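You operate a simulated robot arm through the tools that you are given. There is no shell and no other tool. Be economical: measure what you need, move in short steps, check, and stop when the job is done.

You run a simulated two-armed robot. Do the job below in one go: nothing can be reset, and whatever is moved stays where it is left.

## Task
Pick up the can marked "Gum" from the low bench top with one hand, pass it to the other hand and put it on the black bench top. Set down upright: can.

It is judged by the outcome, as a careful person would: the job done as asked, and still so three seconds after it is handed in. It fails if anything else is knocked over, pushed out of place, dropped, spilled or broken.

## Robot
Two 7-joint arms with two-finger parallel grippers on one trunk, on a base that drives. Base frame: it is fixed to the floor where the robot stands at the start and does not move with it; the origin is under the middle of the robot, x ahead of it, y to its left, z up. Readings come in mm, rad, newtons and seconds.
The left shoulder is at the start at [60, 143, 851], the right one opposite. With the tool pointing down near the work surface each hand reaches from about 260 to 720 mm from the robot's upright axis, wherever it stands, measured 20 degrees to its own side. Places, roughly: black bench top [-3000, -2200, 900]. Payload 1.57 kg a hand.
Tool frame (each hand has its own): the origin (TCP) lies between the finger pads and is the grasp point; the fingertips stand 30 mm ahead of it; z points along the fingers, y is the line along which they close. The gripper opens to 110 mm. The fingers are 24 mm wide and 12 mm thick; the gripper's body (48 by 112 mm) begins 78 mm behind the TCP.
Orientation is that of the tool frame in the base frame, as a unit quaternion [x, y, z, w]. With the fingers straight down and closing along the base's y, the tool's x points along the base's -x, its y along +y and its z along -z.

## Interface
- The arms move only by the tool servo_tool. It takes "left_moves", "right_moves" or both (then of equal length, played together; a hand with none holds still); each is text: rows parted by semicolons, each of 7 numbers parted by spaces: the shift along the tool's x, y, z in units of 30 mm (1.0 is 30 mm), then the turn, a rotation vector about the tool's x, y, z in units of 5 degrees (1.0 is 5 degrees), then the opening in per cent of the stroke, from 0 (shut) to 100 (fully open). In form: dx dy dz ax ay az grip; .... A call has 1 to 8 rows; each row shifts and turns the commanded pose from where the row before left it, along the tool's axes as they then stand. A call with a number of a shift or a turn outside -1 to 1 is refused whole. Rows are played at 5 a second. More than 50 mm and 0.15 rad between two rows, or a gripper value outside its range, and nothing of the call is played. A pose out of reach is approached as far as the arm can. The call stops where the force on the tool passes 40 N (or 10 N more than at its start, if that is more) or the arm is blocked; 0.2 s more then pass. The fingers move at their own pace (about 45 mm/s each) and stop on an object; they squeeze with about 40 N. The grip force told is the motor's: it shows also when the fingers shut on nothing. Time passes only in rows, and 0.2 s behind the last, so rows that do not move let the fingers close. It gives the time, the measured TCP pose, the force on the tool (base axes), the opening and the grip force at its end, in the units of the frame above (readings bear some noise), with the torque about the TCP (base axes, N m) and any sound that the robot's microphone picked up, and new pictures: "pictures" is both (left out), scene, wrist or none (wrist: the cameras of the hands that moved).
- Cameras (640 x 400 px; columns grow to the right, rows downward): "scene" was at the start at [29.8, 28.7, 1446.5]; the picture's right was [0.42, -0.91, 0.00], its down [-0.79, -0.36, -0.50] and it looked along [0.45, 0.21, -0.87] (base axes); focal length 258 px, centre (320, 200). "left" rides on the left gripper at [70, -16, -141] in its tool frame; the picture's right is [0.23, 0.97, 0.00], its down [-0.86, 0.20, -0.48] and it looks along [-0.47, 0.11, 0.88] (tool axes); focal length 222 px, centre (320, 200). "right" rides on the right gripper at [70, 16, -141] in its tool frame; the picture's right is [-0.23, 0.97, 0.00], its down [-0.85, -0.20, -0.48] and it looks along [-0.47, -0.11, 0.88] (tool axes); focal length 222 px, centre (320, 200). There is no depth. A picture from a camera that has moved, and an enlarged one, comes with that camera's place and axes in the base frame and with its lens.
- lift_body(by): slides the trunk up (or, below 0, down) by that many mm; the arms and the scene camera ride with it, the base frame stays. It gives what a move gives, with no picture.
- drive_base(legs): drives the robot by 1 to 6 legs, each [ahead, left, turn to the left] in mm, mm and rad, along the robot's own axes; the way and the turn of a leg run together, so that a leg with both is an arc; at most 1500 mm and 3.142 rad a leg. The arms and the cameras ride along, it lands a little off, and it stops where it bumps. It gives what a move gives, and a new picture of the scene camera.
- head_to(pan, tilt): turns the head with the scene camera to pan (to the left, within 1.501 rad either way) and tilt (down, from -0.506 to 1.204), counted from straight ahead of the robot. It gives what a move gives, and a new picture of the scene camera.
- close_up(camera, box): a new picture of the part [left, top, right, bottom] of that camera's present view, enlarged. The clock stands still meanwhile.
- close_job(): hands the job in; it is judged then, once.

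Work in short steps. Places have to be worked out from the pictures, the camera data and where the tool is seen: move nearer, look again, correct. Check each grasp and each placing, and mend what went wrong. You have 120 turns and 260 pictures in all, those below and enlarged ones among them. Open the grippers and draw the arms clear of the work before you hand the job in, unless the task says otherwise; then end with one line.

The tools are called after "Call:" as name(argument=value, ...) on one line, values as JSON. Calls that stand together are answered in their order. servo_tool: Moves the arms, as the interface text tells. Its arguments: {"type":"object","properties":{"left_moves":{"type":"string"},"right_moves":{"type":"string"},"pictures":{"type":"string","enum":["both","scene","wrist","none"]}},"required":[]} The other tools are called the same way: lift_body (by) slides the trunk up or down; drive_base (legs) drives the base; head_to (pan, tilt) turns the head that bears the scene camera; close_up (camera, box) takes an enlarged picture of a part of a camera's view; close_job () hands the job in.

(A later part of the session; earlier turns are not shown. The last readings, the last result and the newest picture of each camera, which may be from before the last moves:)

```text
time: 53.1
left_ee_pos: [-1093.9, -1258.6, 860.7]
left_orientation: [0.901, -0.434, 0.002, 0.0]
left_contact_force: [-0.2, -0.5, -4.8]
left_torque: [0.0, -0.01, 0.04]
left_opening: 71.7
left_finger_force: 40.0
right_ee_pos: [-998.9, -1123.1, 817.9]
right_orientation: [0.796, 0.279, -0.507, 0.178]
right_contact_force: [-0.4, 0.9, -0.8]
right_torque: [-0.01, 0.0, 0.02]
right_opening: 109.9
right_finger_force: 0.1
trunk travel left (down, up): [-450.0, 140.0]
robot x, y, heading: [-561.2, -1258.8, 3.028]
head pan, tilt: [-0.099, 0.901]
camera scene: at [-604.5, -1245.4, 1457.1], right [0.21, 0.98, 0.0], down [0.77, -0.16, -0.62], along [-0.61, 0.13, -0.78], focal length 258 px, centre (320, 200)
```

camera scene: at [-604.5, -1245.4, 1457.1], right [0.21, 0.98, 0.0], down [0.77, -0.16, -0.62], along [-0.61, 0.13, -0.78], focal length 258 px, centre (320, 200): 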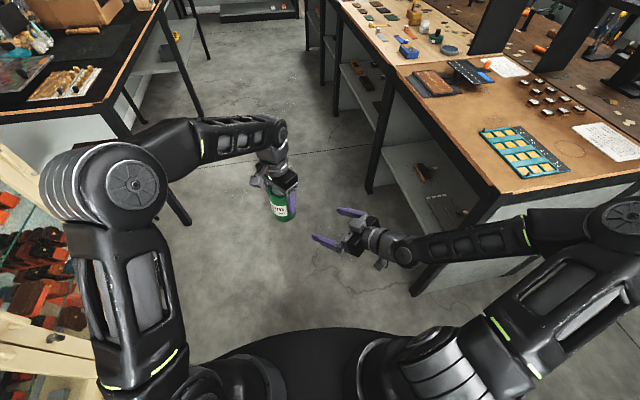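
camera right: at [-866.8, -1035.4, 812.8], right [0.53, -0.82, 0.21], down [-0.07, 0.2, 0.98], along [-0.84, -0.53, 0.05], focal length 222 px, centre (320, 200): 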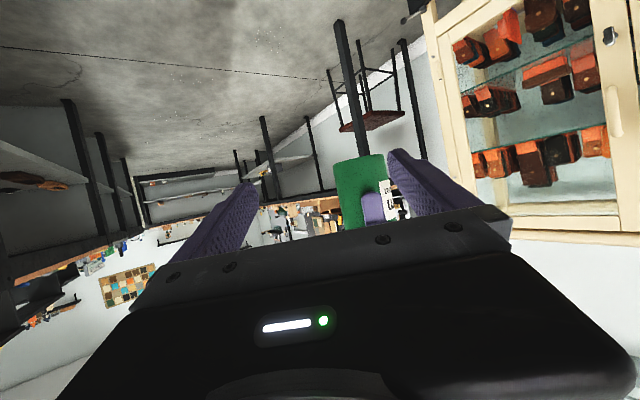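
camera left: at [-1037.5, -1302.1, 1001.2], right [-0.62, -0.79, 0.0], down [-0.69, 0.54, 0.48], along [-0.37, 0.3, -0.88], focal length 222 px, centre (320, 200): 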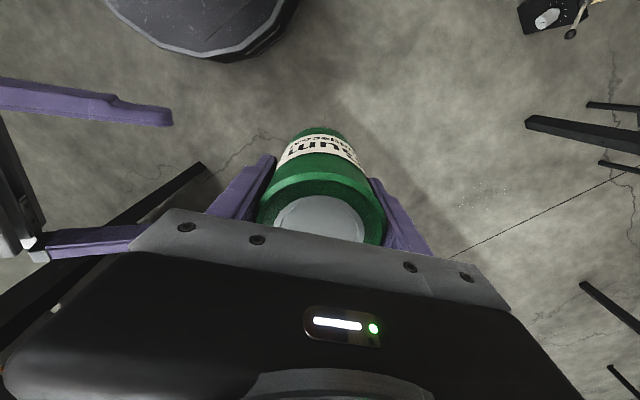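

The right tool direction is aligned with the left closing axis. I now align the right laterally and vertically at standoff.

Call:
servo_tool(right_moves="-0.72 0.39 0 0 0 0 100;-0.72 0.39 0 0 0 0 100;-0.72 0.39 0 0 0 0 100;-0.72 0.39 0 0 0 0 100;0 0 0.8 0 0 0 100", pictures="both")

```text
time: 54.3
left_ee_pos: [-1094.1, -1257.7, 859.5]
left_orientation: [0.901, -0.434, 0.002, 0.001]
left_contact_force: [0.3, 0.1, -4.9]
left_torque: [-0.03, -0.02, 0.04]
left_opening: 71.4
left_finger_force: 39.3
right_ee_pos: [-1040.1, -1191.9, 880.3]
right_orientation: [0.796, 0.279, -0.506, 0.178]
right_contact_force: [0.1, -0.3, 0.4]
right_torque: [0.0, 0.01, 0.02]
right_opening: 109.8
right_finger_force: 0.1
right hand out of reach, approached as far as the arm can: row 1, 2, 3
trunk travel left (down, up): [-450.0, 140.0]
robot x, y, heading: [-558.5, -1258.3, 3.03]
head pan, tilt: [-0.099, 0.901]
camera scene: at [-605.2, -1245.5, 1457.0], right [0.21, 0.98, 0.0], down [0.77, -0.16, -0.62], along [-0.61, 0.13, -0.78], focal length 258 px, centre (320, 200)
camera right: at [-906.7, -1105.3, 875.3], right [0.53, -0.82, 0.21], down [-0.07, 0.2, 0.98], along [-0.84, -0.53, 0.05], focal length 222 px, centre (320, 200)
```

scene: 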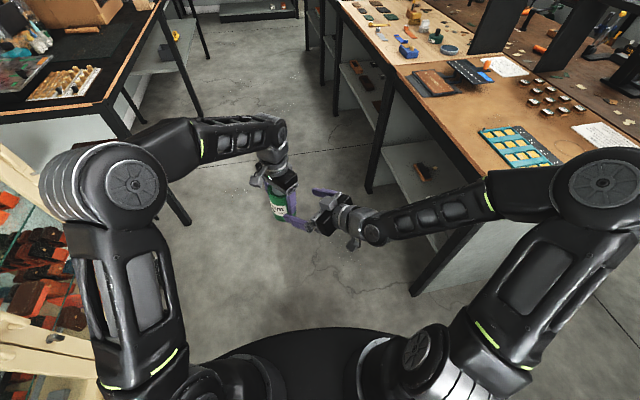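
right: 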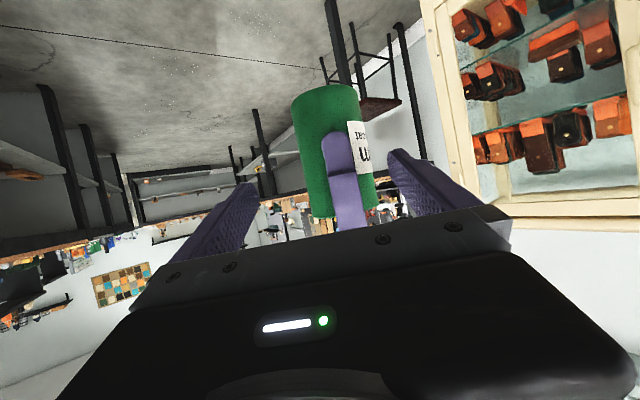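

Checking whether the right arm settles to its commanded pose.

Call:
servo_tool(right_moves="0 0 0 0 0 0 100;0 0 0 0 0 0 100", pictures="none")

```text
time: 54.9
left_ee_pos: [-1094.3, -1258.3, 860.4]
left_orientation: [0.901, -0.434, 0.002, -0.001]
left_contact_force: [0.8, 0.4, -5.2]
left_torque: [0.0, -0.01, 0.0]
left_opening: 71.6
left_finger_force: 39.7
right_ee_pos: [-1038.8, -1191.4, 879.5]
right_orientation: [0.796, 0.28, -0.507, 0.179]
right_contact_force: [0.8, 0.7, -0.4]
right_torque: [0.0, 0.0, 0.01]
right_opening: 110.2
right_finger_force: 0.1
trunk travel left (down, up): [-450.0, 140.0]
robot x, y, heading: [-559.0, -1262.3, 3.033]
head pan, tilt: [-0.099, 0.901]
```

It settled 18 mm short laterally; I correct that before advancing.

Call:
servo_tool(right_moves="0 0.3 0 0 0 0 100;0 0.3 0 0 0 0 100;0.07 0 0 0 0 0 100", pictures="wrist")

```text
time: 55.7
left_ee_pos: [-1092.4, -1258.3, 860.4]
left_orientation: [0.901, -0.434, 0.002, 0.0]
left_contact_force: [0.2, -0.4, -5.3]
left_torque: [-0.03, 0.02, 0.01]
left_opening: 71.5
left_finger_force: 39.6
right_ee_pos: [-1026.3, -1203.9, 879.2]
right_orientation: [0.796, 0.279, -0.507, 0.179]
right_contact_force: [-0.2, -0.2, 0.5]
right_torque: [0.0, 0.02, 0.01]
right_opening: 110.3
right_finger_force: 0.2
trunk travel left (down, up): [-450.0, 140.0]
robot x, y, heading: [-558.7, -1259.5, 3.028]
head pan, tilt: [-0.099, 0.901]
camera right: at [-893.4, -1117.5, 874.9], right [0.53, -0.82, 0.21], down [-0.07, 0.2, 0.98], along [-0.84, -0.53, 0.05], focal length 222 px, centre (320, 200)
```

right: 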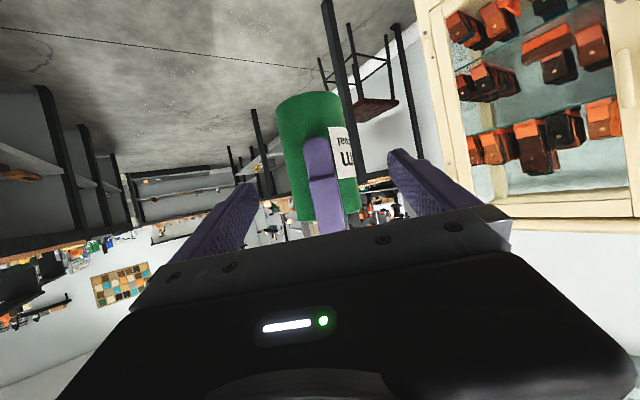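

Lateral error is now about zero and 95 mm remains along the approach. I advance 60 mm and look.

Call:
servo_tool(right_moves="0 0 0.5 0 0 0 100;0 0 0.5 0 0 0 100;0 0 0.5 0 0 0 100;0 0 0.5 0 0 0 100", pictures="both")

```text
time: 56.7
left_ee_pos: [-1093.1, -1258.8, 859.5]
left_orientation: [0.901, -0.433, 0.003, 0.0]
left_contact_force: [1.0, 0.0, -4.6]
left_torque: [-0.02, -0.02, 0.01]
left_opening: 71.8
left_finger_force: 40.1
right_ee_pos: [-1068.4, -1239.0, 854.1]
right_orientation: [0.796, 0.28, -0.506, 0.178]
right_contact_force: [-0.1, 0.2, -0.6]
right_torque: [0.0, 0.01, 0.01]
right_opening: 110.0
right_finger_force: 0.0
trunk travel left (down, up): [-450.0, 140.0]
robot x, y, heading: [-559.9, -1253.5, 3.031]
head pan, tilt: [-0.099, 0.901]
camera scene: at [-604.7, -1245.5, 1457.1], right [0.21, 0.98, 0.0], down [0.77, -0.16, -0.62], along [-0.61, 0.13, -0.78], focal length 258 px, centre (320, 200)
camera right: at [-935.4, -1152.1, 850.1], right [0.53, -0.82, 0.21], down [-0.07, 0.2, 0.98], along [-0.84, -0.53, 0.05], focal length 222 px, centre (320, 200)
```

scene: 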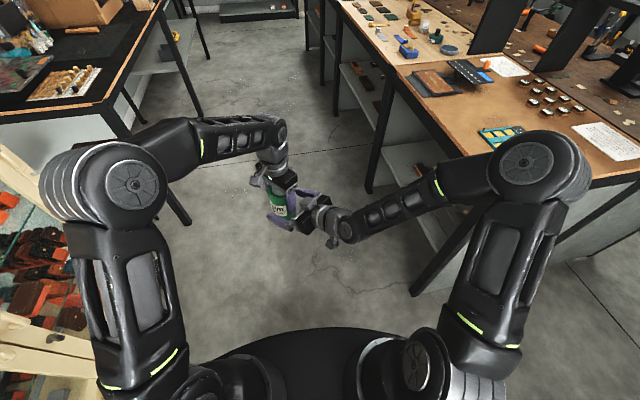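
right: 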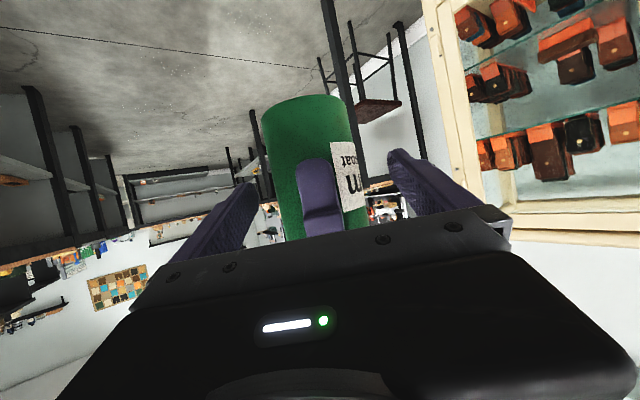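

Well aligned; 35 mm remaining. I advance slowly and then close the right gripper.

Call:
servo_tool(right_moves="0 0 0.4 0 0 0 100;0 0 0.4 0 0 0 100;0 0 0.33 0 0 0 100", pictures="wrist")

```text
time: 57.5
left_ee_pos: [-1092.4, -1258.5, 861.2]
left_orientation: [0.901, -0.433, 0.002, 0.0]
left_contact_force: [-0.7, -0.2, -5.2]
left_torque: [0.0, -0.03, 0.05]
left_opening: 71.5
left_finger_force: 39.8
right_ee_pos: [-1092.7, -1258.4, 839.9]
right_orientation: [0.796, 0.279, -0.507, 0.177]
right_contact_force: [-0.5, 0.3, 0.4]
right_torque: [-0.04, 0.0, -0.01]
right_opening: 110.2
right_finger_force: 0.1
trunk travel left (down, up): [-450.0, 140.0]
robot x, y, heading: [-560.1, -1258.0, 3.029]
head pan, tilt: [-0.099, 0.901]
camera right: at [-959.6, -1171.0, 835.7], right [0.53, -0.82, 0.21], down [-0.07, 0.2, 0.98], along [-0.84, -0.54, 0.05], focal length 222 px, centre (320, 200)
```

right: 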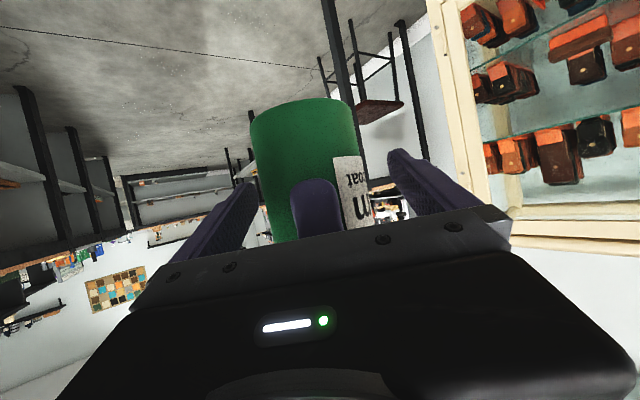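

Exactly coincident. I close the right gripper.

Call:
servo_tool(right_moves="0 0 0 0 0 0 0;0 0 0 0 0 0 0;0 0 0 0 0 0 0;0 0 0 0 0 0 0;0 0 0 0 0 0 0;0 0 0 0 0 0 0", pictures="both")

```text
time: 58.9
left_ee_pos: [-1091.8, -1259.3, 859.9]
left_orientation: [0.901, -0.434, 0.002, 0.001]
left_contact_force: [16.7, -11.9, 1.3]
left_torque: [0.05, 0.07, -0.21]
left_opening: 71.4
left_finger_force: 39.9
right_ee_pos: [-1094.8, -1256.2, 838.7]
right_orientation: [0.797, 0.277, -0.507, 0.176]
right_contact_force: [-15.3, 11.3, -0.8]
right_torque: [-0.3, -0.43, 0.12]
right_opening: 71.2
right_finger_force: 40.2
trunk travel left (down, up): [-450.0, 140.0]
robot x, y, heading: [-562.1, -1256.0, 3.03]
head pan, tilt: [-0.099, 0.901]
camera scene: at [-604.5, -1245.4, 1457.1], right [0.21, 0.98, 0.0], down [0.77, -0.16, -0.62], along [-0.61, 0.13, -0.78], focal length 258 px, centre (320, 200)
camera right: at [-960.3, -1169.8, 835.7], right [0.53, -0.82, 0.21], down [-0.07, 0.2, 0.98], along [-0.85, -0.53, 0.05], focal length 222 px, centre (320, 200)
```

scene: 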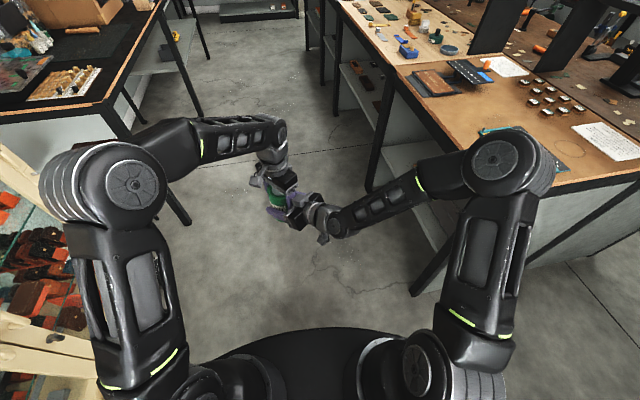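
right: 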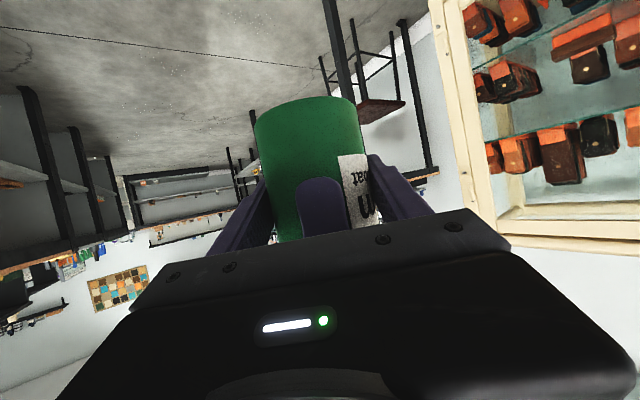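

Both hands hold the can. I relieve the small side strain, then open the left slowly.

Call:
servo_tool(left_moves="0 0 0 0 0 0 0;0 0 0 0 0 0 0;0 0 0 0 0 0 100;0 0 0 0 0 0 100;0 0 0 0 0 0 100;0 0 0 0 0 0 100;0 0 0 0 0 0 100", right_moves="0 -0.1 0 0 0 0 0;0 0 0 0 0 0 0;0 0 0 0 0 0 0;0 0 0 0 0 0 0;0 0 0 0 0 0 0;0 0 0 0 0 0 0;0 0 0 0 0 0 0", pictures="both")

```text
time: 60.5
left_ee_pos: [-1093.4, -1259.0, 860.8]
left_orientation: [0.901, -0.433, -0.001, -0.001]
left_contact_force: [-30.6, -5.4, 5.6]
left_torque: [0.49, -1.86, 0.89]
left_opening: 85.9
left_finger_force: 0.2
right_ee_pos: [-1092.1, -1255.3, 837.0]
right_orientation: [0.796, 0.28, -0.505, 0.179]
right_contact_force: [30.8, 5.8, -5.2]
right_torque: [-0.63, 2.55, -0.86]
right_opening: 71.6
right_finger_force: 40.2
trunk travel left (down, up): [-450.0, 140.0]
robot x, y, heading: [-560.9, -1257.4, 3.03]
head pan, tilt: [-0.099, 0.901]
camera scene: at [-604.5, -1245.4, 1457.1], right [0.21, 0.98, 0.0], down [0.77, -0.16, -0.62], along [-0.61, 0.13, -0.78], focal length 258 px, centre (320, 200)
camera right: at [-959.5, -1169.2, 834.4], right [0.53, -0.82, 0.21], down [-0.07, 0.2, 0.98], along [-0.84, -0.54, 0.05], focal length 222 px, centre (320, 200)
camera left: at [-1038.3, -1303.2, 1001.7], right [-0.62, -0.79, 0.0], down [-0.69, 0.54, 0.48], along [-0.38, 0.3, -0.88], focal length 222 px, centre (320, 200)
```

scene: 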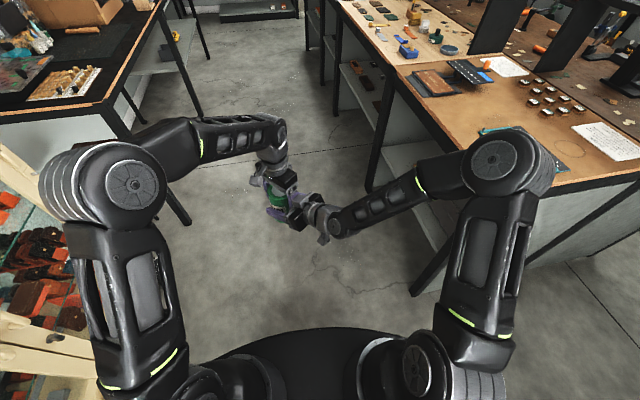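
right: 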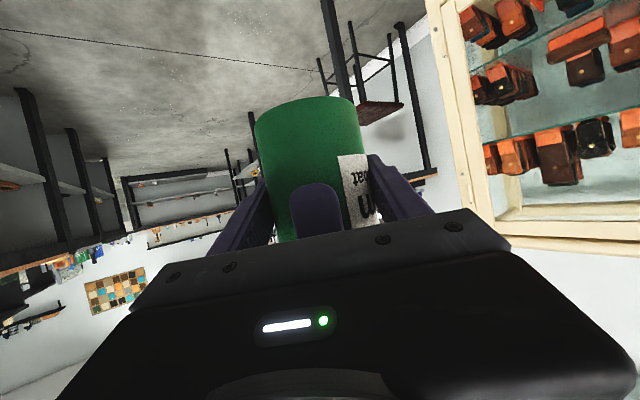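
left: 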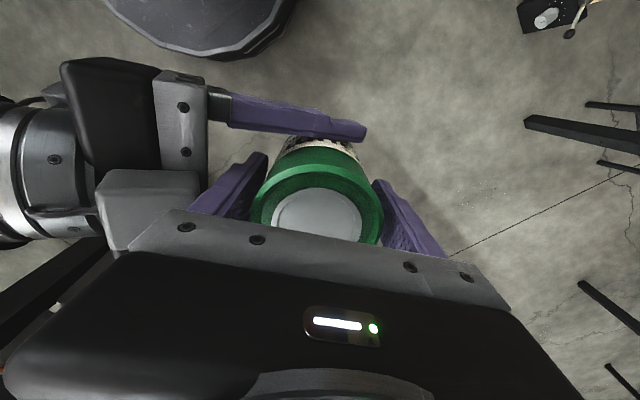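

The left fingers are off the can but the near one touches the right palm. I narrow the left to 78 mm, then check before lifting it off.

Call:
servo_tool(left_moves="0 0 0 0 0 0 71;0 0 0 0 0 0 71;0 0 0 0 0 0 71", pictures="wrist")

```text
time: 61.3
left_ee_pos: [-1092.1, -1257.8, 860.5]
left_orientation: [0.901, -0.435, 0.004, -0.002]
left_contact_force: [-0.7, -1.8, 0.9]
left_torque: [0.01, -0.05, -0.02]
left_opening: 77.1
left_finger_force: 0.1
right_ee_pos: [-1094.6, -1255.6, 840.4]
right_orientation: [0.796, 0.279, -0.508, 0.177]
right_contact_force: [0.1, 1.1, -0.3]
right_torque: [-0.07, 0.02, 0.0]
right_opening: 71.2
right_finger_force: 40.1
trunk travel left (down, up): [-450.0, 140.0]
robot x, y, heading: [-558.5, -1261.5, 3.026]
head pan, tilt: [-0.099, 0.901]
camera left: at [-1036.9, -1302.4, 1000.7], right [-0.62, -0.78, 0.0], down [-0.69, 0.55, 0.47], along [-0.37, 0.3, -0.88], focal length 222 px, centre (320, 200)
```

left: 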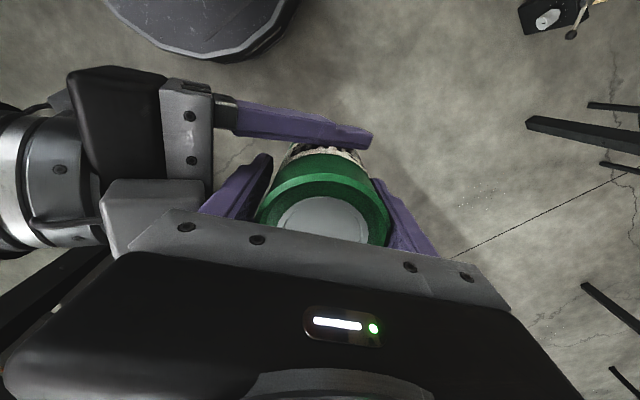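

The near side shows a gap; I nudge the left slightly along +y and begin a slow lift, watching forces.

Call:
servo_tool(left_moves="0 0.05 0 0 0 0 72;0 0 -0.1 0 0 0 72;0 0 -0.15 0 0 0 72;0 0 -0.2 0 0 0 72;0 0 -0.2 0 0 0 72", pictures="wrist")

```text
time: 62.5
left_ee_pos: [-1094.6, -1261.5, 879.5]
left_orientation: [0.902, -0.433, 0.002, 0.0]
left_contact_force: [-1.1, 0.5, -1.2]
left_torque: [0.03, 0.01, -0.02]
left_opening: 79.3
left_finger_force: 0.0
right_ee_pos: [-1093.7, -1256.2, 839.0]
right_orientation: [0.796, 0.279, -0.507, 0.178]
right_contact_force: [-0.3, -0.1, 0.4]
right_torque: [-0.03, 0.01, 0.02]
right_opening: 71.4
right_finger_force: 40.2
trunk travel left (down, up): [-450.0, 140.0]
robot x, y, heading: [-562.4, -1259.5, 3.027]
head pan, tilt: [-0.099, 0.901]
camera left: at [-1038.6, -1304.6, 1020.0], right [-0.62, -0.79, 0.0], down [-0.69, 0.54, 0.48], along [-0.37, 0.3, -0.88], focal length 222 px, centre (320, 200)
```

left: 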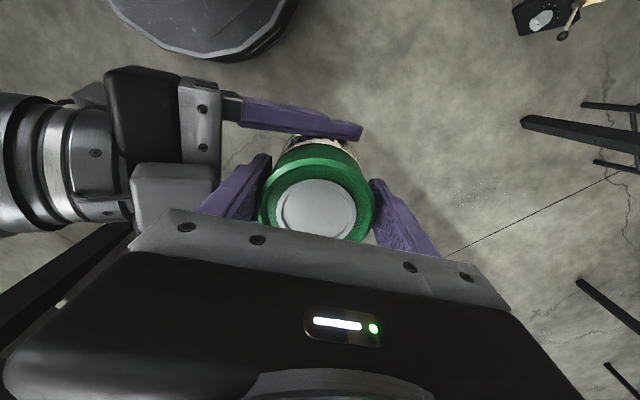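

The can stays with the right hand. Continue raising the left clear.

Call:
servo_tool(left_moves="0 0 -0.4 0 0 0 72;0 0 -0.5 0 0 0 72;0 0 -0.5 0 0 0 72;0 0 -0.6 0 0 0 72;0 0 -0.7 0 0 0 72;0 0 -0.8 0 0 0 72", pictures="both")

```text
time: 63.9
left_ee_pos: [-1096.4, -1260.1, 984.1]
left_orientation: [0.901, -0.433, 0.002, 0.0]
left_contact_force: [0.2, -0.1, 0.3]
left_torque: [0.0, 0.02, 0.06]
left_opening: 79.2
left_finger_force: 0.1
right_ee_pos: [-1093.2, -1255.5, 838.2]
right_orientation: [0.796, 0.279, -0.507, 0.178]
right_contact_force: [-0.3, -0.3, -0.3]
right_torque: [-0.02, 0.01, 0.01]
right_opening: 71.6
right_finger_force: 39.9
trunk travel left (down, up): [-450.0, 140.0]
robot x, y, heading: [-562.8, -1260.6, 3.029]
head pan, tilt: [-0.099, 0.901]
camera scene: at [-604.3, -1245.4, 1457.1], right [0.21, 0.98, 0.0], down [0.77, -0.16, -0.62], along [-0.61, 0.13, -0.78], focal length 258 px, centre (320, 200)
camera left: at [-1040.7, -1305.2, 1124.8], right [-0.62, -0.79, 0.0], down [-0.69, 0.54, 0.48], along [-0.37, 0.3, -0.88], focal length 222 px, centre (320, 200)
```

scene: 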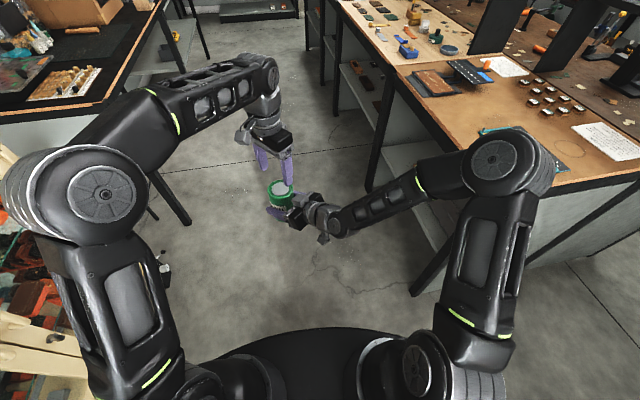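
left: 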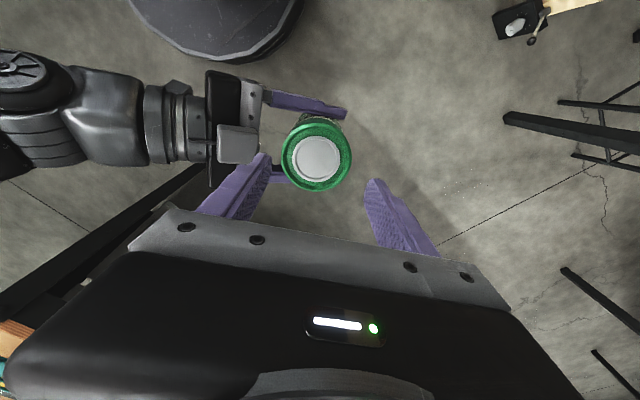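

Handover succeeded. I now tuck the left hand back toward the left side, clear of the work.

Call:
servo_tool(left_moves="0.9 0.2 0 0 0 0 72;1 0.2 0 0 0 0 72;1 0.2 0 0 0 0 72;1 0.2 0 0 0 0 72;1 0.2 0 0 0 0 72;1 0.2 0 0 0 0 72;1 0.2 0 0 0 0 72;0.9 0.2 0 0 0 0 72", pictures="scene")

```text
time: 65.7
left_ee_pos: [-987.0, -1471.2, 983.8]
left_orientation: [0.901, -0.434, 0.002, 0.0]
left_contact_force: [-0.2, 0.0, 0.4]
left_torque: [-0.02, -0.02, 0.01]
left_opening: 79.3
left_finger_force: 0.0
right_ee_pos: [-1092.8, -1255.9, 839.1]
right_orientation: [0.796, 0.279, -0.507, 0.178]
right_contact_force: [-0.7, 0.3, -0.1]
right_torque: [0.03, -0.01, -0.04]
right_opening: 71.2
right_finger_force: 39.8
trunk travel left (down, up): [-450.0, 140.0]
robot x, y, heading: [-560.3, -1258.4, 3.026]
head pan, tilt: [-0.099, 0.901]
camera scene: at [-604.2, -1245.7, 1457.1], right [0.21, 0.98, 0.0], down [0.77, -0.16, -0.62], along [-0.61, 0.13, -0.78], focal length 258 px, centre (320, 200)
```

scene: 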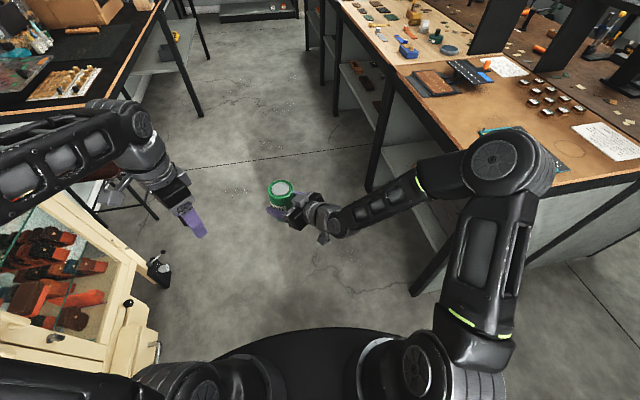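

I check where the left elbow ended up before driving.

Call:
head_to(pan=0.9, tilt=0.75)

```text
time: 67.0
left_ee_pos: [-987.0, -1470.3, 983.0]
left_orientation: [0.901, -0.434, 0.002, 0.001]
left_contact_force: [-0.1, 0.1, -0.3]
left_torque: [0.0, 0.01, 0.0]
left_opening: 79.1
left_finger_force: 0.1
right_ee_pos: [-1093.2, -1255.5, 839.4]
right_orientation: [0.796, 0.28, -0.506, 0.178]
right_contact_force: [0.1, 0.5, -0.8]
right_torque: [-0.03, 0.01, -0.03]
right_opening: 71.4
right_finger_force: 39.9
trunk travel left (down, up): [-450.0, 140.0]
robot x, y, heading: [-560.2, -1257.7, 3.032]
head pan, tilt: [0.901, 0.75]
camera scene: at [-589.1, -1320.1, 1469.0], right [-0.71, 0.71, 0.0], down [0.48, 0.48, -0.73], along [-0.52, -0.52, -0.68], focal length 258 px, centre (320, 200)
```

scene: 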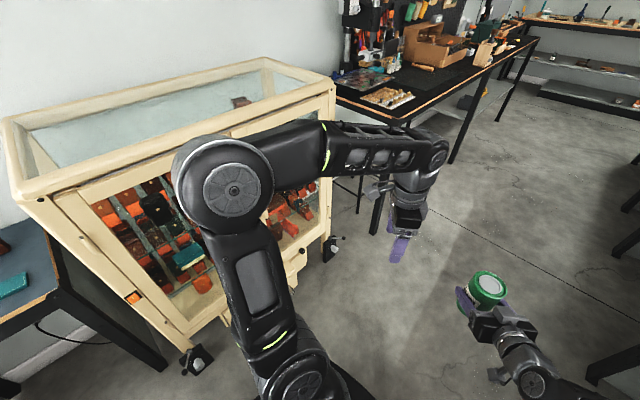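

Elbow is fine. I straighten to heading π, lift the trunk, and drive along the aisle to near x≈-2000 to inspect the bench.

Call:
lift_body(by=140)

Call:
drive_base(legs=[[0, 0, 0.12], [1400, 0, 0]])

Call:
head_to(pan=1.4, tilt=0.6)

```text
time: 68.7
left_ee_pos: [-987.0, -1469.7, 1121.2]
left_orientation: [0.901, -0.434, 0.002, 0.0]
left_contact_force: [-1.3, 0.3, 1.0]
left_torque: [0.0, 0.04, 0.01]
left_opening: 79.1
left_finger_force: 0.0
right_ee_pos: [-1094.1, -1256.6, 978.5]
right_orientation: [0.796, 0.279, -0.507, 0.178]
right_contact_force: [0.0, 0.2, -5.2]
right_torque: [-0.01, 0.03, 0.05]
right_opening: 71.5
right_finger_force: 39.3
trunk travel left (down, up): [-590.0, 0.0]
robot x, y, heading: [-559.2, -1264.3, 3.029]
head pan, tilt: [0.901, 0.75]
```

```text
time: 76.3
left_ee_pos: [-2371.6, -1522.0, 1121.3]
left_orientation: [0.924, -0.383, 0.002, 0.001]
left_contact_force: [0.0, -0.3, -0.2]
left_torque: [0.0, -0.01, 0.0]
left_opening: 79.2
left_finger_force: 0.1
right_ee_pos: [-2502.3, -1320.8, 977.4]
right_orientation: [0.779, 0.323, -0.496, 0.206]
right_contact_force: [0.2, -0.6, -5.8]
right_torque: [-0.01, -0.02, -0.03]
right_opening: 71.1
right_finger_force: 39.9
trunk travel left (down, up): [-590.0, 0.0]
robot x, y, heading: [-1968.6, -1263.7, 3.136]
head pan, tilt: [0.901, 0.75]
camera scene: at [-1992.7, -1328.4, 1609.0], right [-0.78, 0.62, 0.0], down [0.42, 0.53, -0.73], along [-0.45, -0.57, -0.68], focal length 258 px, centre (320, 200)
```

scene: 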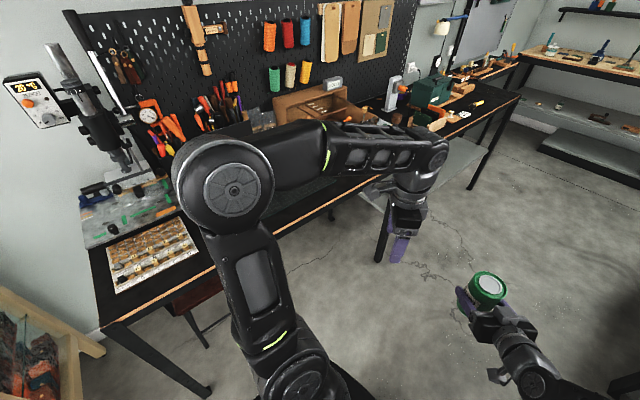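

```text
time: 77.2
left_ee_pos: [-2370.8, -1521.1, 1122.0]
left_orientation: [0.924, -0.383, 0.002, -0.001]
left_contact_force: [-0.2, 0.3, -0.2]
left_torque: [0.03, 0.0, -0.02]
left_opening: 79.3
left_finger_force: 0.0
right_ee_pos: [-2501.6, -1320.6, 979.4]
right_orientation: [0.78, 0.323, -0.495, 0.206]
right_contact_force: [-0.9, -0.2, -4.4]
right_torque: [0.02, -0.01, 0.04]
right_opening: 71.2
right_finger_force: 39.5
trunk travel left (down, up): [-590.0, 0.0]
robot x, y, heading: [-1969.6, -1264.7, 3.143]
head pan, tilt: [1.4, 0.6]
camera scene: at [-1956.0, -1350.5, 1621.9], right [-0.99, 0.17, 0.0], down [0.1, 0.56, -0.82], along [-0.14, -0.81, -0.57], focal length 258 px, centre (320, 200)
```

scene: 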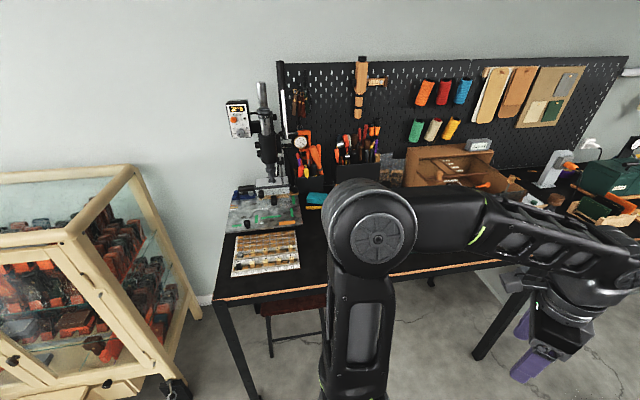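

The right hand holds the weight (≈5 N). I'll yaw the right hand 45° right about the vertical so it points straight ahead for placing.

Call:
servo_tool(right_moves="0 0 0 0.907 0 0.423 0;0 0 0 0.907 0 0.423 0;0 0 0 0.907 0 0.423 0;0 0 0 0.907 0 0.423 0", pictures="none")

```text
time: 78.2
left_ee_pos: [-2371.5, -1522.2, 1122.4]
left_orientation: [0.924, -0.383, 0.001, -0.001]
left_contact_force: [0.8, 0.0, 0.7]
left_torque: [0.0, 0.02, -0.01]
left_opening: 79.0
left_finger_force: 0.1
right_ee_pos: [-2501.4, -1320.1, 980.0]
right_orientation: [0.824, 0.181, -0.524, 0.114]
right_contact_force: [0.3, 0.2, -5.1]
right_torque: [0.04, 0.02, -0.04]
right_opening: 71.4
right_finger_force: 40.1
trunk travel left (down, up): [-590.0, 0.0]
robot x, y, heading: [-1969.2, -1263.6, 3.14]
head pan, tilt: [1.4, 0.6]
```

Rotation works as intended. Finishing it, then shifting the hand to the right.

Call:
servo_tool(right_moves="0 0 0 0.907 0 0.423 0;0 0 0 0.907 0 0.423 0;0 0 0 0.907 0 0.423 0;0 0 0 0.907 0 0.423 0;0 0 0 0.907 0 0.423 0", pictures="none")

Call:
servo_tool(right_moves="0 -0.5 0 0 0 0 0;0 -0.7 0 0 0 0 0;0 -0.7 0 0 0 0 0;0 -0.7 0 0 0 0 0;0 -0.7 0 0 0 0 0;0 -0.4 0 0 0 0 0", pictures="wrist")

```text
time: 79.4
left_ee_pos: [-2371.8, -1522.6, 1123.4]
left_orientation: [0.924, -0.382, 0.001, -0.001]
left_contact_force: [0.1, -0.4, 0.1]
left_torque: [0.01, -0.01, 0.03]
left_opening: 79.2
left_finger_force: 0.2
right_ee_pos: [-2501.8, -1321.8, 979.2]
right_orientation: [0.843, 0.0, -0.538, 0.0]
right_contact_force: [0.4, -0.3, -4.5]
right_torque: [0.02, 0.01, -0.02]
right_opening: 71.3
right_finger_force: 40.7
trunk travel left (down, up): [-590.0, 0.0]
robot x, y, heading: [-1970.2, -1267.2, 3.144]
head pan, tilt: [1.4, 0.6]
```

```text
time: 80.8
left_ee_pos: [-2371.9, -1522.0, 1122.3]
left_orientation: [0.924, -0.383, 0.001, 0.0]
left_contact_force: [0.2, -0.4, 0.9]
left_torque: [0.01, 0.01, 0.0]
left_opening: 79.1
left_finger_force: 0.0
right_ee_pos: [-2500.2, -1209.6, 978.6]
right_orientation: [0.843, 0.0, -0.538, 0.0]
right_contact_force: [0.4, 0.4, -4.4]
right_torque: [0.01, -0.01, -0.01]
right_opening: 71.1
right_finger_force: 39.8
trunk travel left (down, up): [-590.0, 0.0]
robot x, y, heading: [-1971.2, -1262.8, 3.14]
head pan, tilt: [1.4, 0.6]
camera right: at [-2343.4, -1225.5, 975.3], right [-0.1, -0.97, 0.21], down [0.07, 0.2, 0.98], along [-0.99, 0.11, 0.05], focal length 222 px, centre (320, 200)
```

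right: 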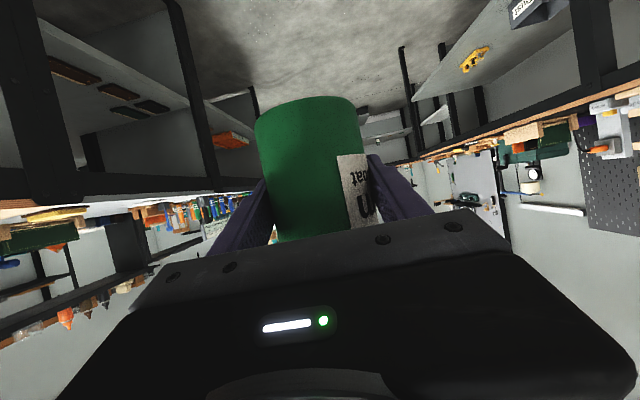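

Now I turn left to face the bench.

Call:
drive_base(legs=[[0, 0, 1.57]])

Call:
head_to(pan=-0.1, tilt=0.75)

```text
time: 85.0
left_ee_pos: [-1717.2, -1670.6, 1122.5]
left_orientation: [0.926, 0.377, 0.001, -0.002]
left_contact_force: [-0.2, -0.2, -0.3]
left_torque: [-0.01, -0.01, -0.02]
left_opening: 79.4
left_finger_force: 0.0
right_ee_pos: [-2031.0, -1794.3, 978.6]
right_orientation: [0.6, 0.593, -0.382, 0.377]
right_contact_force: [0.0, -0.6, -4.5]
right_torque: [0.01, 0.01, 0.01]
right_opening: 71.3
right_finger_force: 40.1
trunk travel left (down, up): [-590.0, 0.0]
robot x, y, heading: [-1969.9, -1263.5, -1.582]
head pan, tilt: [1.4, 0.6]
camera scene: at [-1882.8, -1250.1, 1621.9], right [-0.18, -0.98, 0.0], down [-0.56, 0.1, -0.82], along [0.81, -0.15, -0.57], focal length 258 px, centre (320, 200)
```

scene: 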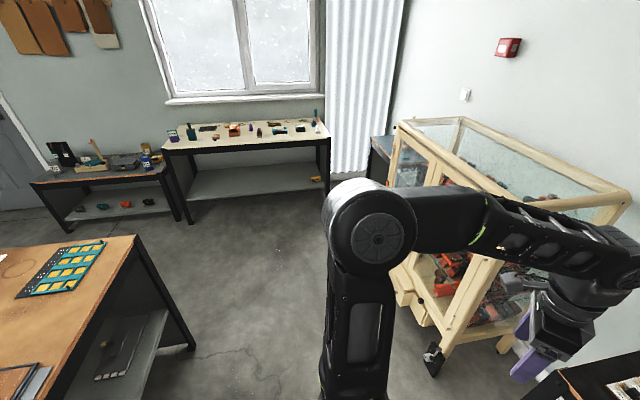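

```text
time: 86.6
left_ee_pos: [-1716.9, -1669.7, 1122.5]
left_orientation: [0.926, 0.376, 0.002, -0.001]
left_contact_force: [-0.2, -0.7, 0.5]
left_torque: [0.0, -0.03, 0.0]
left_opening: 79.2
left_finger_force: 0.0
right_ee_pos: [-2030.5, -1794.4, 979.1]
right_orientation: [0.6, 0.592, -0.383, 0.377]
right_contact_force: [0.3, 0.5, -5.2]
right_torque: [-0.04, 0.01, 0.03]
right_opening: 71.2
right_finger_force: 40.2
trunk travel left (down, up): [-590.0, 0.0]
robot x, y, heading: [-1973.2, -1266.6, -1.586]
head pan, tilt: [-0.099, 0.75]
camera scene: at [-1979.1, -1316.3, 1609.0], right [-0.99, 0.11, 0.0], down [0.08, 0.68, -0.73], along [-0.08, -0.73, -0.68], focal length 258 px, centre (320, 200)
```

scene: 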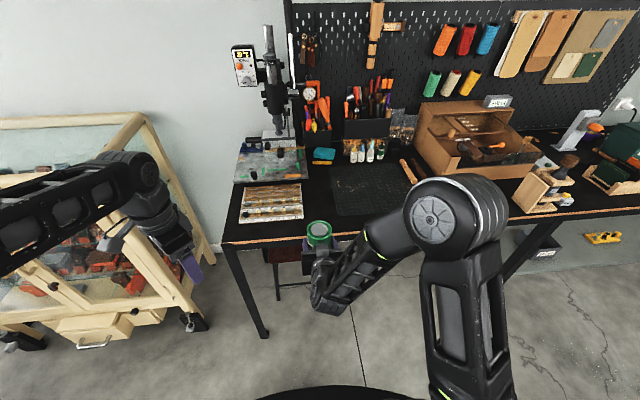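

Clear bare spot identified at about (-2052, -1955), between the stamp tray and the mat. I drive 100 mm ahead and 20 mm right.

Call:
drive_base(legs=[[100, -20, 0]])

```text
time: 87.7
left_ee_pos: [-1738.3, -1769.6, 1122.1]
left_orientation: [0.926, 0.377, 0.001, -0.001]
left_contact_force: [0.6, -1.1, 1.5]
left_torque: [0.04, -0.01, -0.03]
left_opening: 79.3
left_finger_force: 0.0
right_ee_pos: [-2052.8, -1894.6, 978.8]
right_orientation: [0.6, 0.592, -0.382, 0.377]
right_contact_force: [-0.1, -1.3, -4.6]
right_torque: [0.0, 0.01, 0.01]
right_opening: 71.1
right_finger_force: 40.2
trunk travel left (down, up): [-590.0, 0.0]
robot x, y, heading: [-1991.4, -1363.9, -1.582]
head pan, tilt: [-0.099, 0.75]
camera scene: at [-2000.8, -1416.8, 1608.9], right [-0.99, 0.11, 0.0], down [0.08, 0.68, -0.73], along [-0.08, -0.73, -0.68], focal length 258 px, centre (320, 200)
```

scene: 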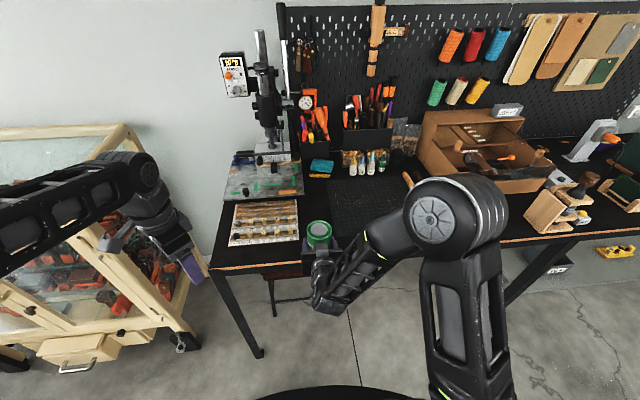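

Positions confirmed. I move the can 57 mm forward horizontally, then lower part way.

Call:
servo_tool(right_moves="-0.27 0 0.57 0 0 0 0;-0.27 0 0.57 0 0 0 0;-0.26 0 0.57 0 0 0 0;0.2 0 0.09 0 0 0 0;0.2 0 0.1 0 0 0 0;0.2 0 0.09 0 0 0 0", pictures="both")

Call:
close_up(camera="scene", box=[220, 150, 440, 290])

```text
time: 89.1
left_ee_pos: [-1738.7, -1768.3, 1122.5]
left_orientation: [0.926, 0.376, 0.002, -0.002]
left_contact_force: [0.2, -0.3, 0.3]
left_torque: [-0.01, -0.03, 0.0]
left_opening: 79.2
left_finger_force: 0.1
right_ee_pos: [-2051.9, -1951.1, 959.8]
right_orientation: [0.601, 0.592, -0.383, 0.376]
right_contact_force: [-0.3, 0.0, -4.8]
right_torque: [0.03, -0.02, 0.05]
right_opening: 71.1
right_finger_force: 40.5
trunk travel left (down, up): [-590.0, 0.0]
robot x, y, heading: [-1993.4, -1362.7, -1.582]
head pan, tilt: [-0.099, 0.75]
camera scene: at [-2000.4, -1415.0, 1609.0], right [-0.99, 0.11, 0.0], down [0.08, 0.68, -0.73], along [-0.08, -0.73, -0.68], focal length 258 px, centre (320, 200)
camera right: at [-2034.1, -1792.9, 954.9], right [0.97, -0.11, 0.2], down [-0.2, 0.07, 0.98], along [-0.12, -0.99, 0.05], focal length 222 px, centre (320, 200)
```

scene: 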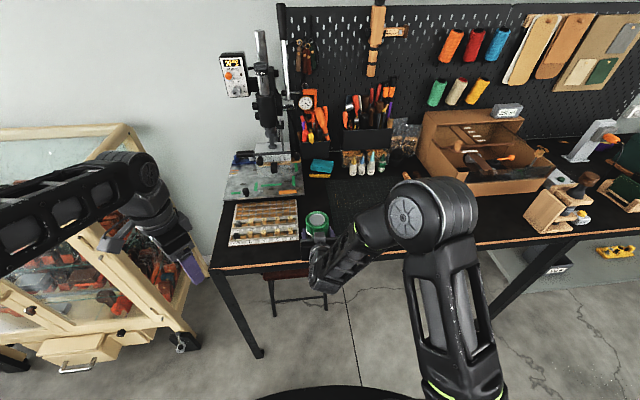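
right: 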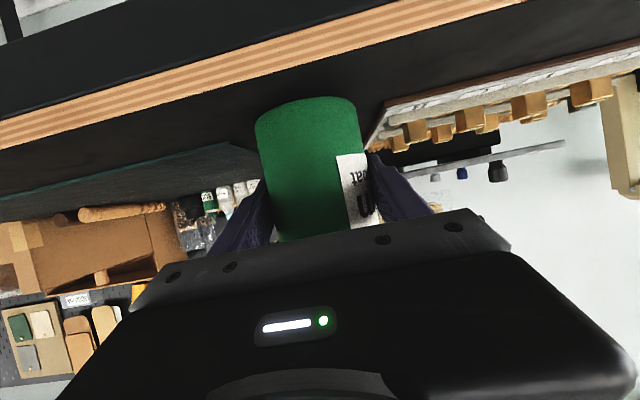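

```text
2.86 times, centred on (330, 220) of scene
camera zoom: at [-2000.4, -1415.0, 1609.0], right [-0.99, 0.11, 0.0], down [0.08, 0.68, -0.73], along [-0.08, -0.73, -0.68], focal length 736 px, centre (291, 143)
```

zoom: 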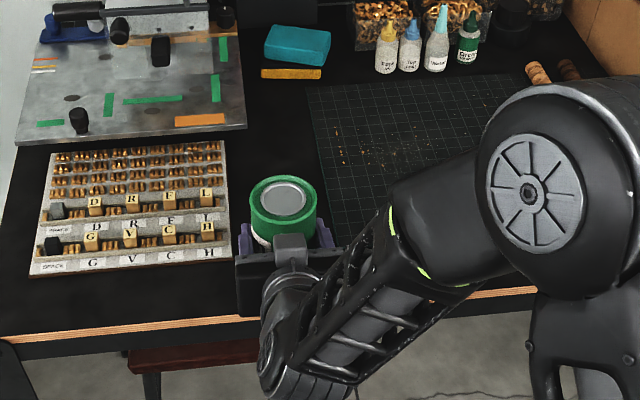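

Position good; I shift 6 mm away from the stamp tray and lower in 3 mm steps.

Call:
servo_tool(right_moves="0 -0.2 0 0 0 0 0;0.09 0 0.042 0 0 0 0;0.09 0 0.042 0 0 0 0;0.09 0 0.042 0 0 0 0;0.09 0 0.042 0 0 0 0", pictures="wrist")

```text
time: 90.3
left_ee_pos: [-1739.7, -1766.1, 1124.3]
left_orientation: [0.927, 0.376, 0.0, 0.001]
left_contact_force: [0.1, 0.3, -0.2]
left_torque: [0.0, 0.02, 0.0]
left_opening: 79.2
left_finger_force: 0.0
right_ee_pos: [-2057.9, -1948.8, 952.2]
right_orientation: [0.599, 0.589, -0.386, 0.381]
right_contact_force: [-2.0, -1.8, 30.3]
right_torque: [-0.16, 0.25, -0.5]
right_opening: 71.1
right_finger_force: 39.9
trunk travel left (down, up): [-590.0, 0.0]
robot x, y, heading: [-1991.4, -1360.9, -1.583]
head pan, tilt: [-0.099, 0.75]
camera right: at [-2039.6, -1792.1, 946.4], right [0.97, -0.11, 0.21], down [-0.2, 0.09, 0.98], along [-0.13, -0.99, 0.07], focal length 222 px, centre (320, 200)
```

right: 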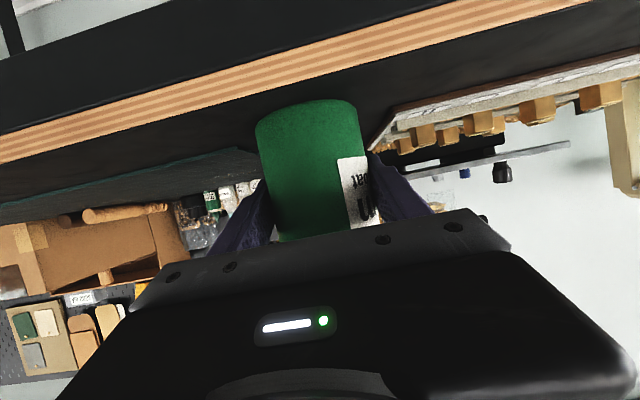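

Contact felt (30 N). I ease up ~3 mm to relieve the press and check the force before releasing.

Call:
servo_tool(right_moves="-0.08 0 -0.037 0 0 0 0;0 0 0 0 0 0 0", pictures="none")

Call:
close_up(camera="right", box=[200, 60, 440, 210])

```text
time: 90.9
left_ee_pos: [-1738.0, -1767.3, 1124.5]
left_orientation: [0.927, 0.376, 0.001, -0.001]
left_contact_force: [-1.0, -0.1, -0.7]
left_torque: [0.01, 0.02, 0.0]
left_opening: 79.4
left_finger_force: 0.1
right_ee_pos: [-2057.8, -1950.9, 953.1]
right_orientation: [0.6, 0.592, -0.384, 0.378]
right_contact_force: [1.5, -6.1, 20.1]
right_torque: [-0.83, -0.07, -0.03]
right_opening: 71.2
right_finger_force: 39.8
trunk travel left (down, up): [-590.0, 0.0]
robot x, y, heading: [-1991.4, -1362.0, -1.581]
head pan, tilt: [-0.099, 0.75]
```

```text
2.67 times, centred on (320, 135) of right
camera zoom: at [-2039.7, -1791.8, 947.0], right [0.97, -0.11, 0.21], down [-0.2, 0.08, 0.98], along [-0.12, -0.99, 0.06], focal length 592 px, centre (320, 373)
```

zoom: 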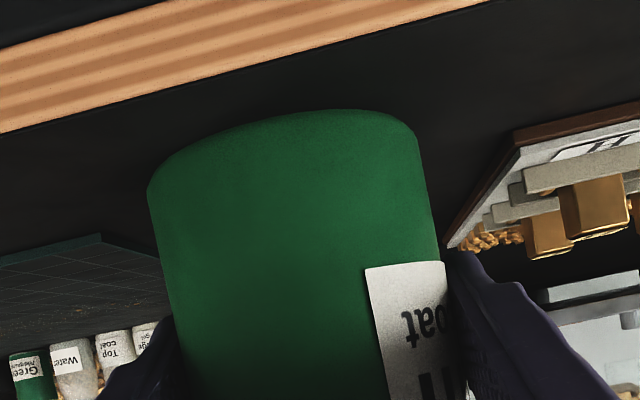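

Still 20 N; ease up another 2 mm.

Call:
servo_tool(right_moves="-0.06 0 -0.028 0 0 0 0;0 0 0 0 0 0 0", pictures="none")

```text
time: 91.5
left_ee_pos: [-1738.3, -1767.6, 1123.9]
left_orientation: [0.927, 0.376, 0.001, -0.001]
left_contact_force: [-0.8, 0.6, 1.0]
left_torque: [0.0, 0.03, -0.02]
left_opening: 79.3
left_finger_force: 0.0
right_ee_pos: [-2058.8, -1949.0, 951.3]
right_orientation: [0.6, 0.593, -0.382, 0.377]
right_contact_force: [3.2, -5.1, 10.1]
right_torque: [-0.73, -0.07, 0.15]
right_opening: 71.0
right_finger_force: 40.2
trunk travel left (down, up): [-590.0, 0.0]
robot x, y, heading: [-1991.6, -1366.5, -1.584]
head pan, tilt: [-0.099, 0.75]
```

Force is falling consistently. One more small ease, then open to ~95 mm.

Call:
servo_tool(right_moves="-0.035 0 -0.017 0 0 0 0;0 0 0 0 0 0 0;0 0 0 0 0 0 70;0 0 0 0 0 0 78;0 0 0 0 0 0 86;0 0 0 0 0 0 86;0 0 0 0 0 0 86", pictures="both")

Call:
close_up(camera="scene", box=[250, 180, 390, 270])

```text
time: 93.1
left_ee_pos: [-1738.1, -1768.1, 1124.2]
left_orientation: [0.927, 0.376, 0.001, -0.002]
left_contact_force: [-0.3, -0.5, 0.6]
left_torque: [0.02, -0.01, -0.02]
left_opening: 79.2
left_finger_force: 0.1
right_ee_pos: [-2058.5, -1949.6, 952.5]
right_orientation: [0.601, 0.593, -0.382, 0.377]
right_contact_force: [0.4, 0.7, 0.1]
right_torque: [0.02, 0.0, -0.02]
right_opening: 94.6
right_finger_force: 0.0
trunk travel left (down, up): [-590.0, 0.0]
robot x, y, heading: [-1988.6, -1361.8, -1.584]
head pan, tilt: [-0.099, 0.75]
camera scene: at [-2000.3, -1414.5, 1609.0], right [-0.99, 0.11, 0.0], down [0.08, 0.68, -0.73], along [-0.08, -0.73, -0.68], focal length 258 px, centre (320, 200)
camera right: at [-2041.0, -1791.4, 949.1], right [0.97, -0.11, 0.2], down [-0.2, 0.07, 0.98], along [-0.12, -0.99, 0.05], focal length 222 px, centre (320, 200)
```

scene: 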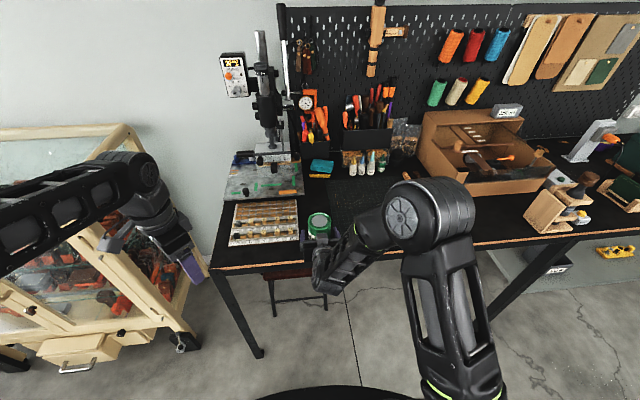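
right: 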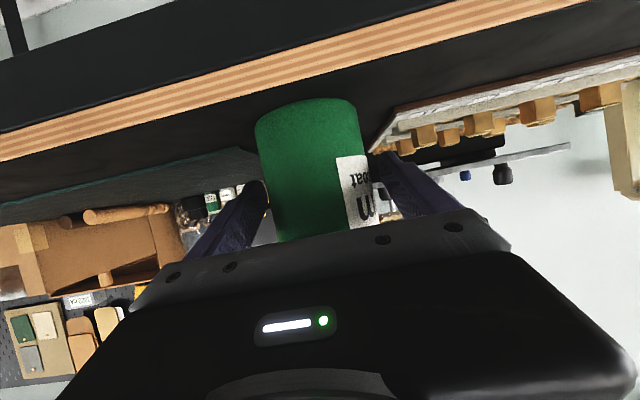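

```text
4.44 times, centred on (320, 225) of scene
camera zoom: at [-2000.3, -1414.5, 1609.0], right [-0.99, 0.11, 0.0], down [0.08, 0.68, -0.73], along [-0.08, -0.73, -0.68], focal length 1144 px, centre (320, 89)
```

zoom: 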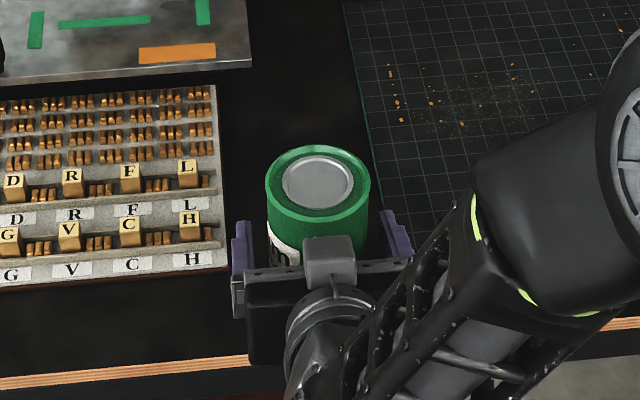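

Released and standing upright. I back the hand straight out along its own axis.

Call:
servo_tool(right_moves="0 0 -0.3 0 0 0 86;0 0 -0.5 0 0 0 86;0 0 -0.6 0 0 0 86;0 0 -0.6 0 0 0 86;0 0 -0.6 0 0 0 86", pictures="both")

```text
time: 94.3
left_ee_pos: [-1738.5, -1767.2, 1122.7]
left_orientation: [0.927, 0.376, 0.0, -0.001]
left_contact_force: [-0.4, 0.3, -0.5]
left_torque: [-0.06, 0.0, 0.0]
left_opening: 79.4
left_finger_force: 0.0
right_ee_pos: [-2057.0, -1877.4, 986.5]
right_orientation: [0.6, 0.592, -0.383, 0.378]
right_contact_force: [-1.2, 0.4, 0.1]
right_torque: [0.01, 0.0, -0.01]
right_opening: 94.8
right_finger_force: 0.0
trunk travel left (down, up): [-590.0, 0.0]
robot x, y, heading: [-1989.3, -1361.6, -1.584]
head pan, tilt: [-0.099, 0.75]
camera scene: at [-2000.4, -1414.0, 1609.0], right [-0.99, 0.11, 0.0], down [0.08, 0.68, -0.73], along [-0.08, -0.73, -0.68], focal length 258 px, centre (320, 200)
camera right: at [-2039.6, -1719.9, 981.6], right [0.97, -0.11, 0.2], down [-0.2, 0.07, 0.98], along [-0.12, -0.99, 0.05], focal length 222 px, centre (320, 200)
```

scene: 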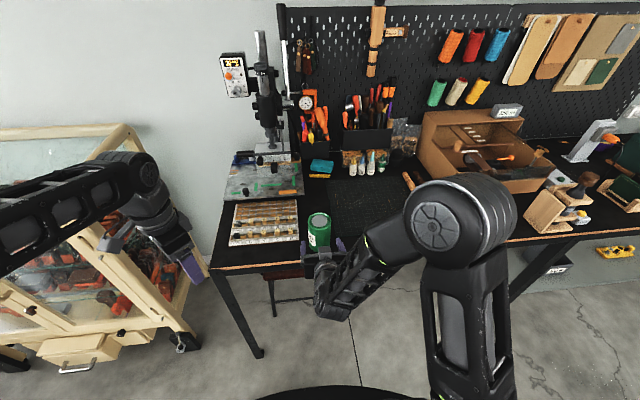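
right: 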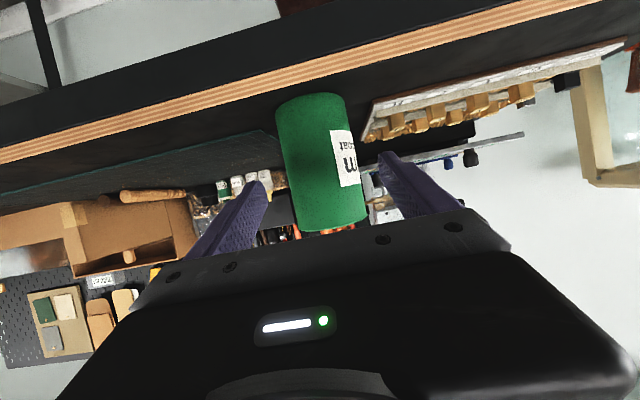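

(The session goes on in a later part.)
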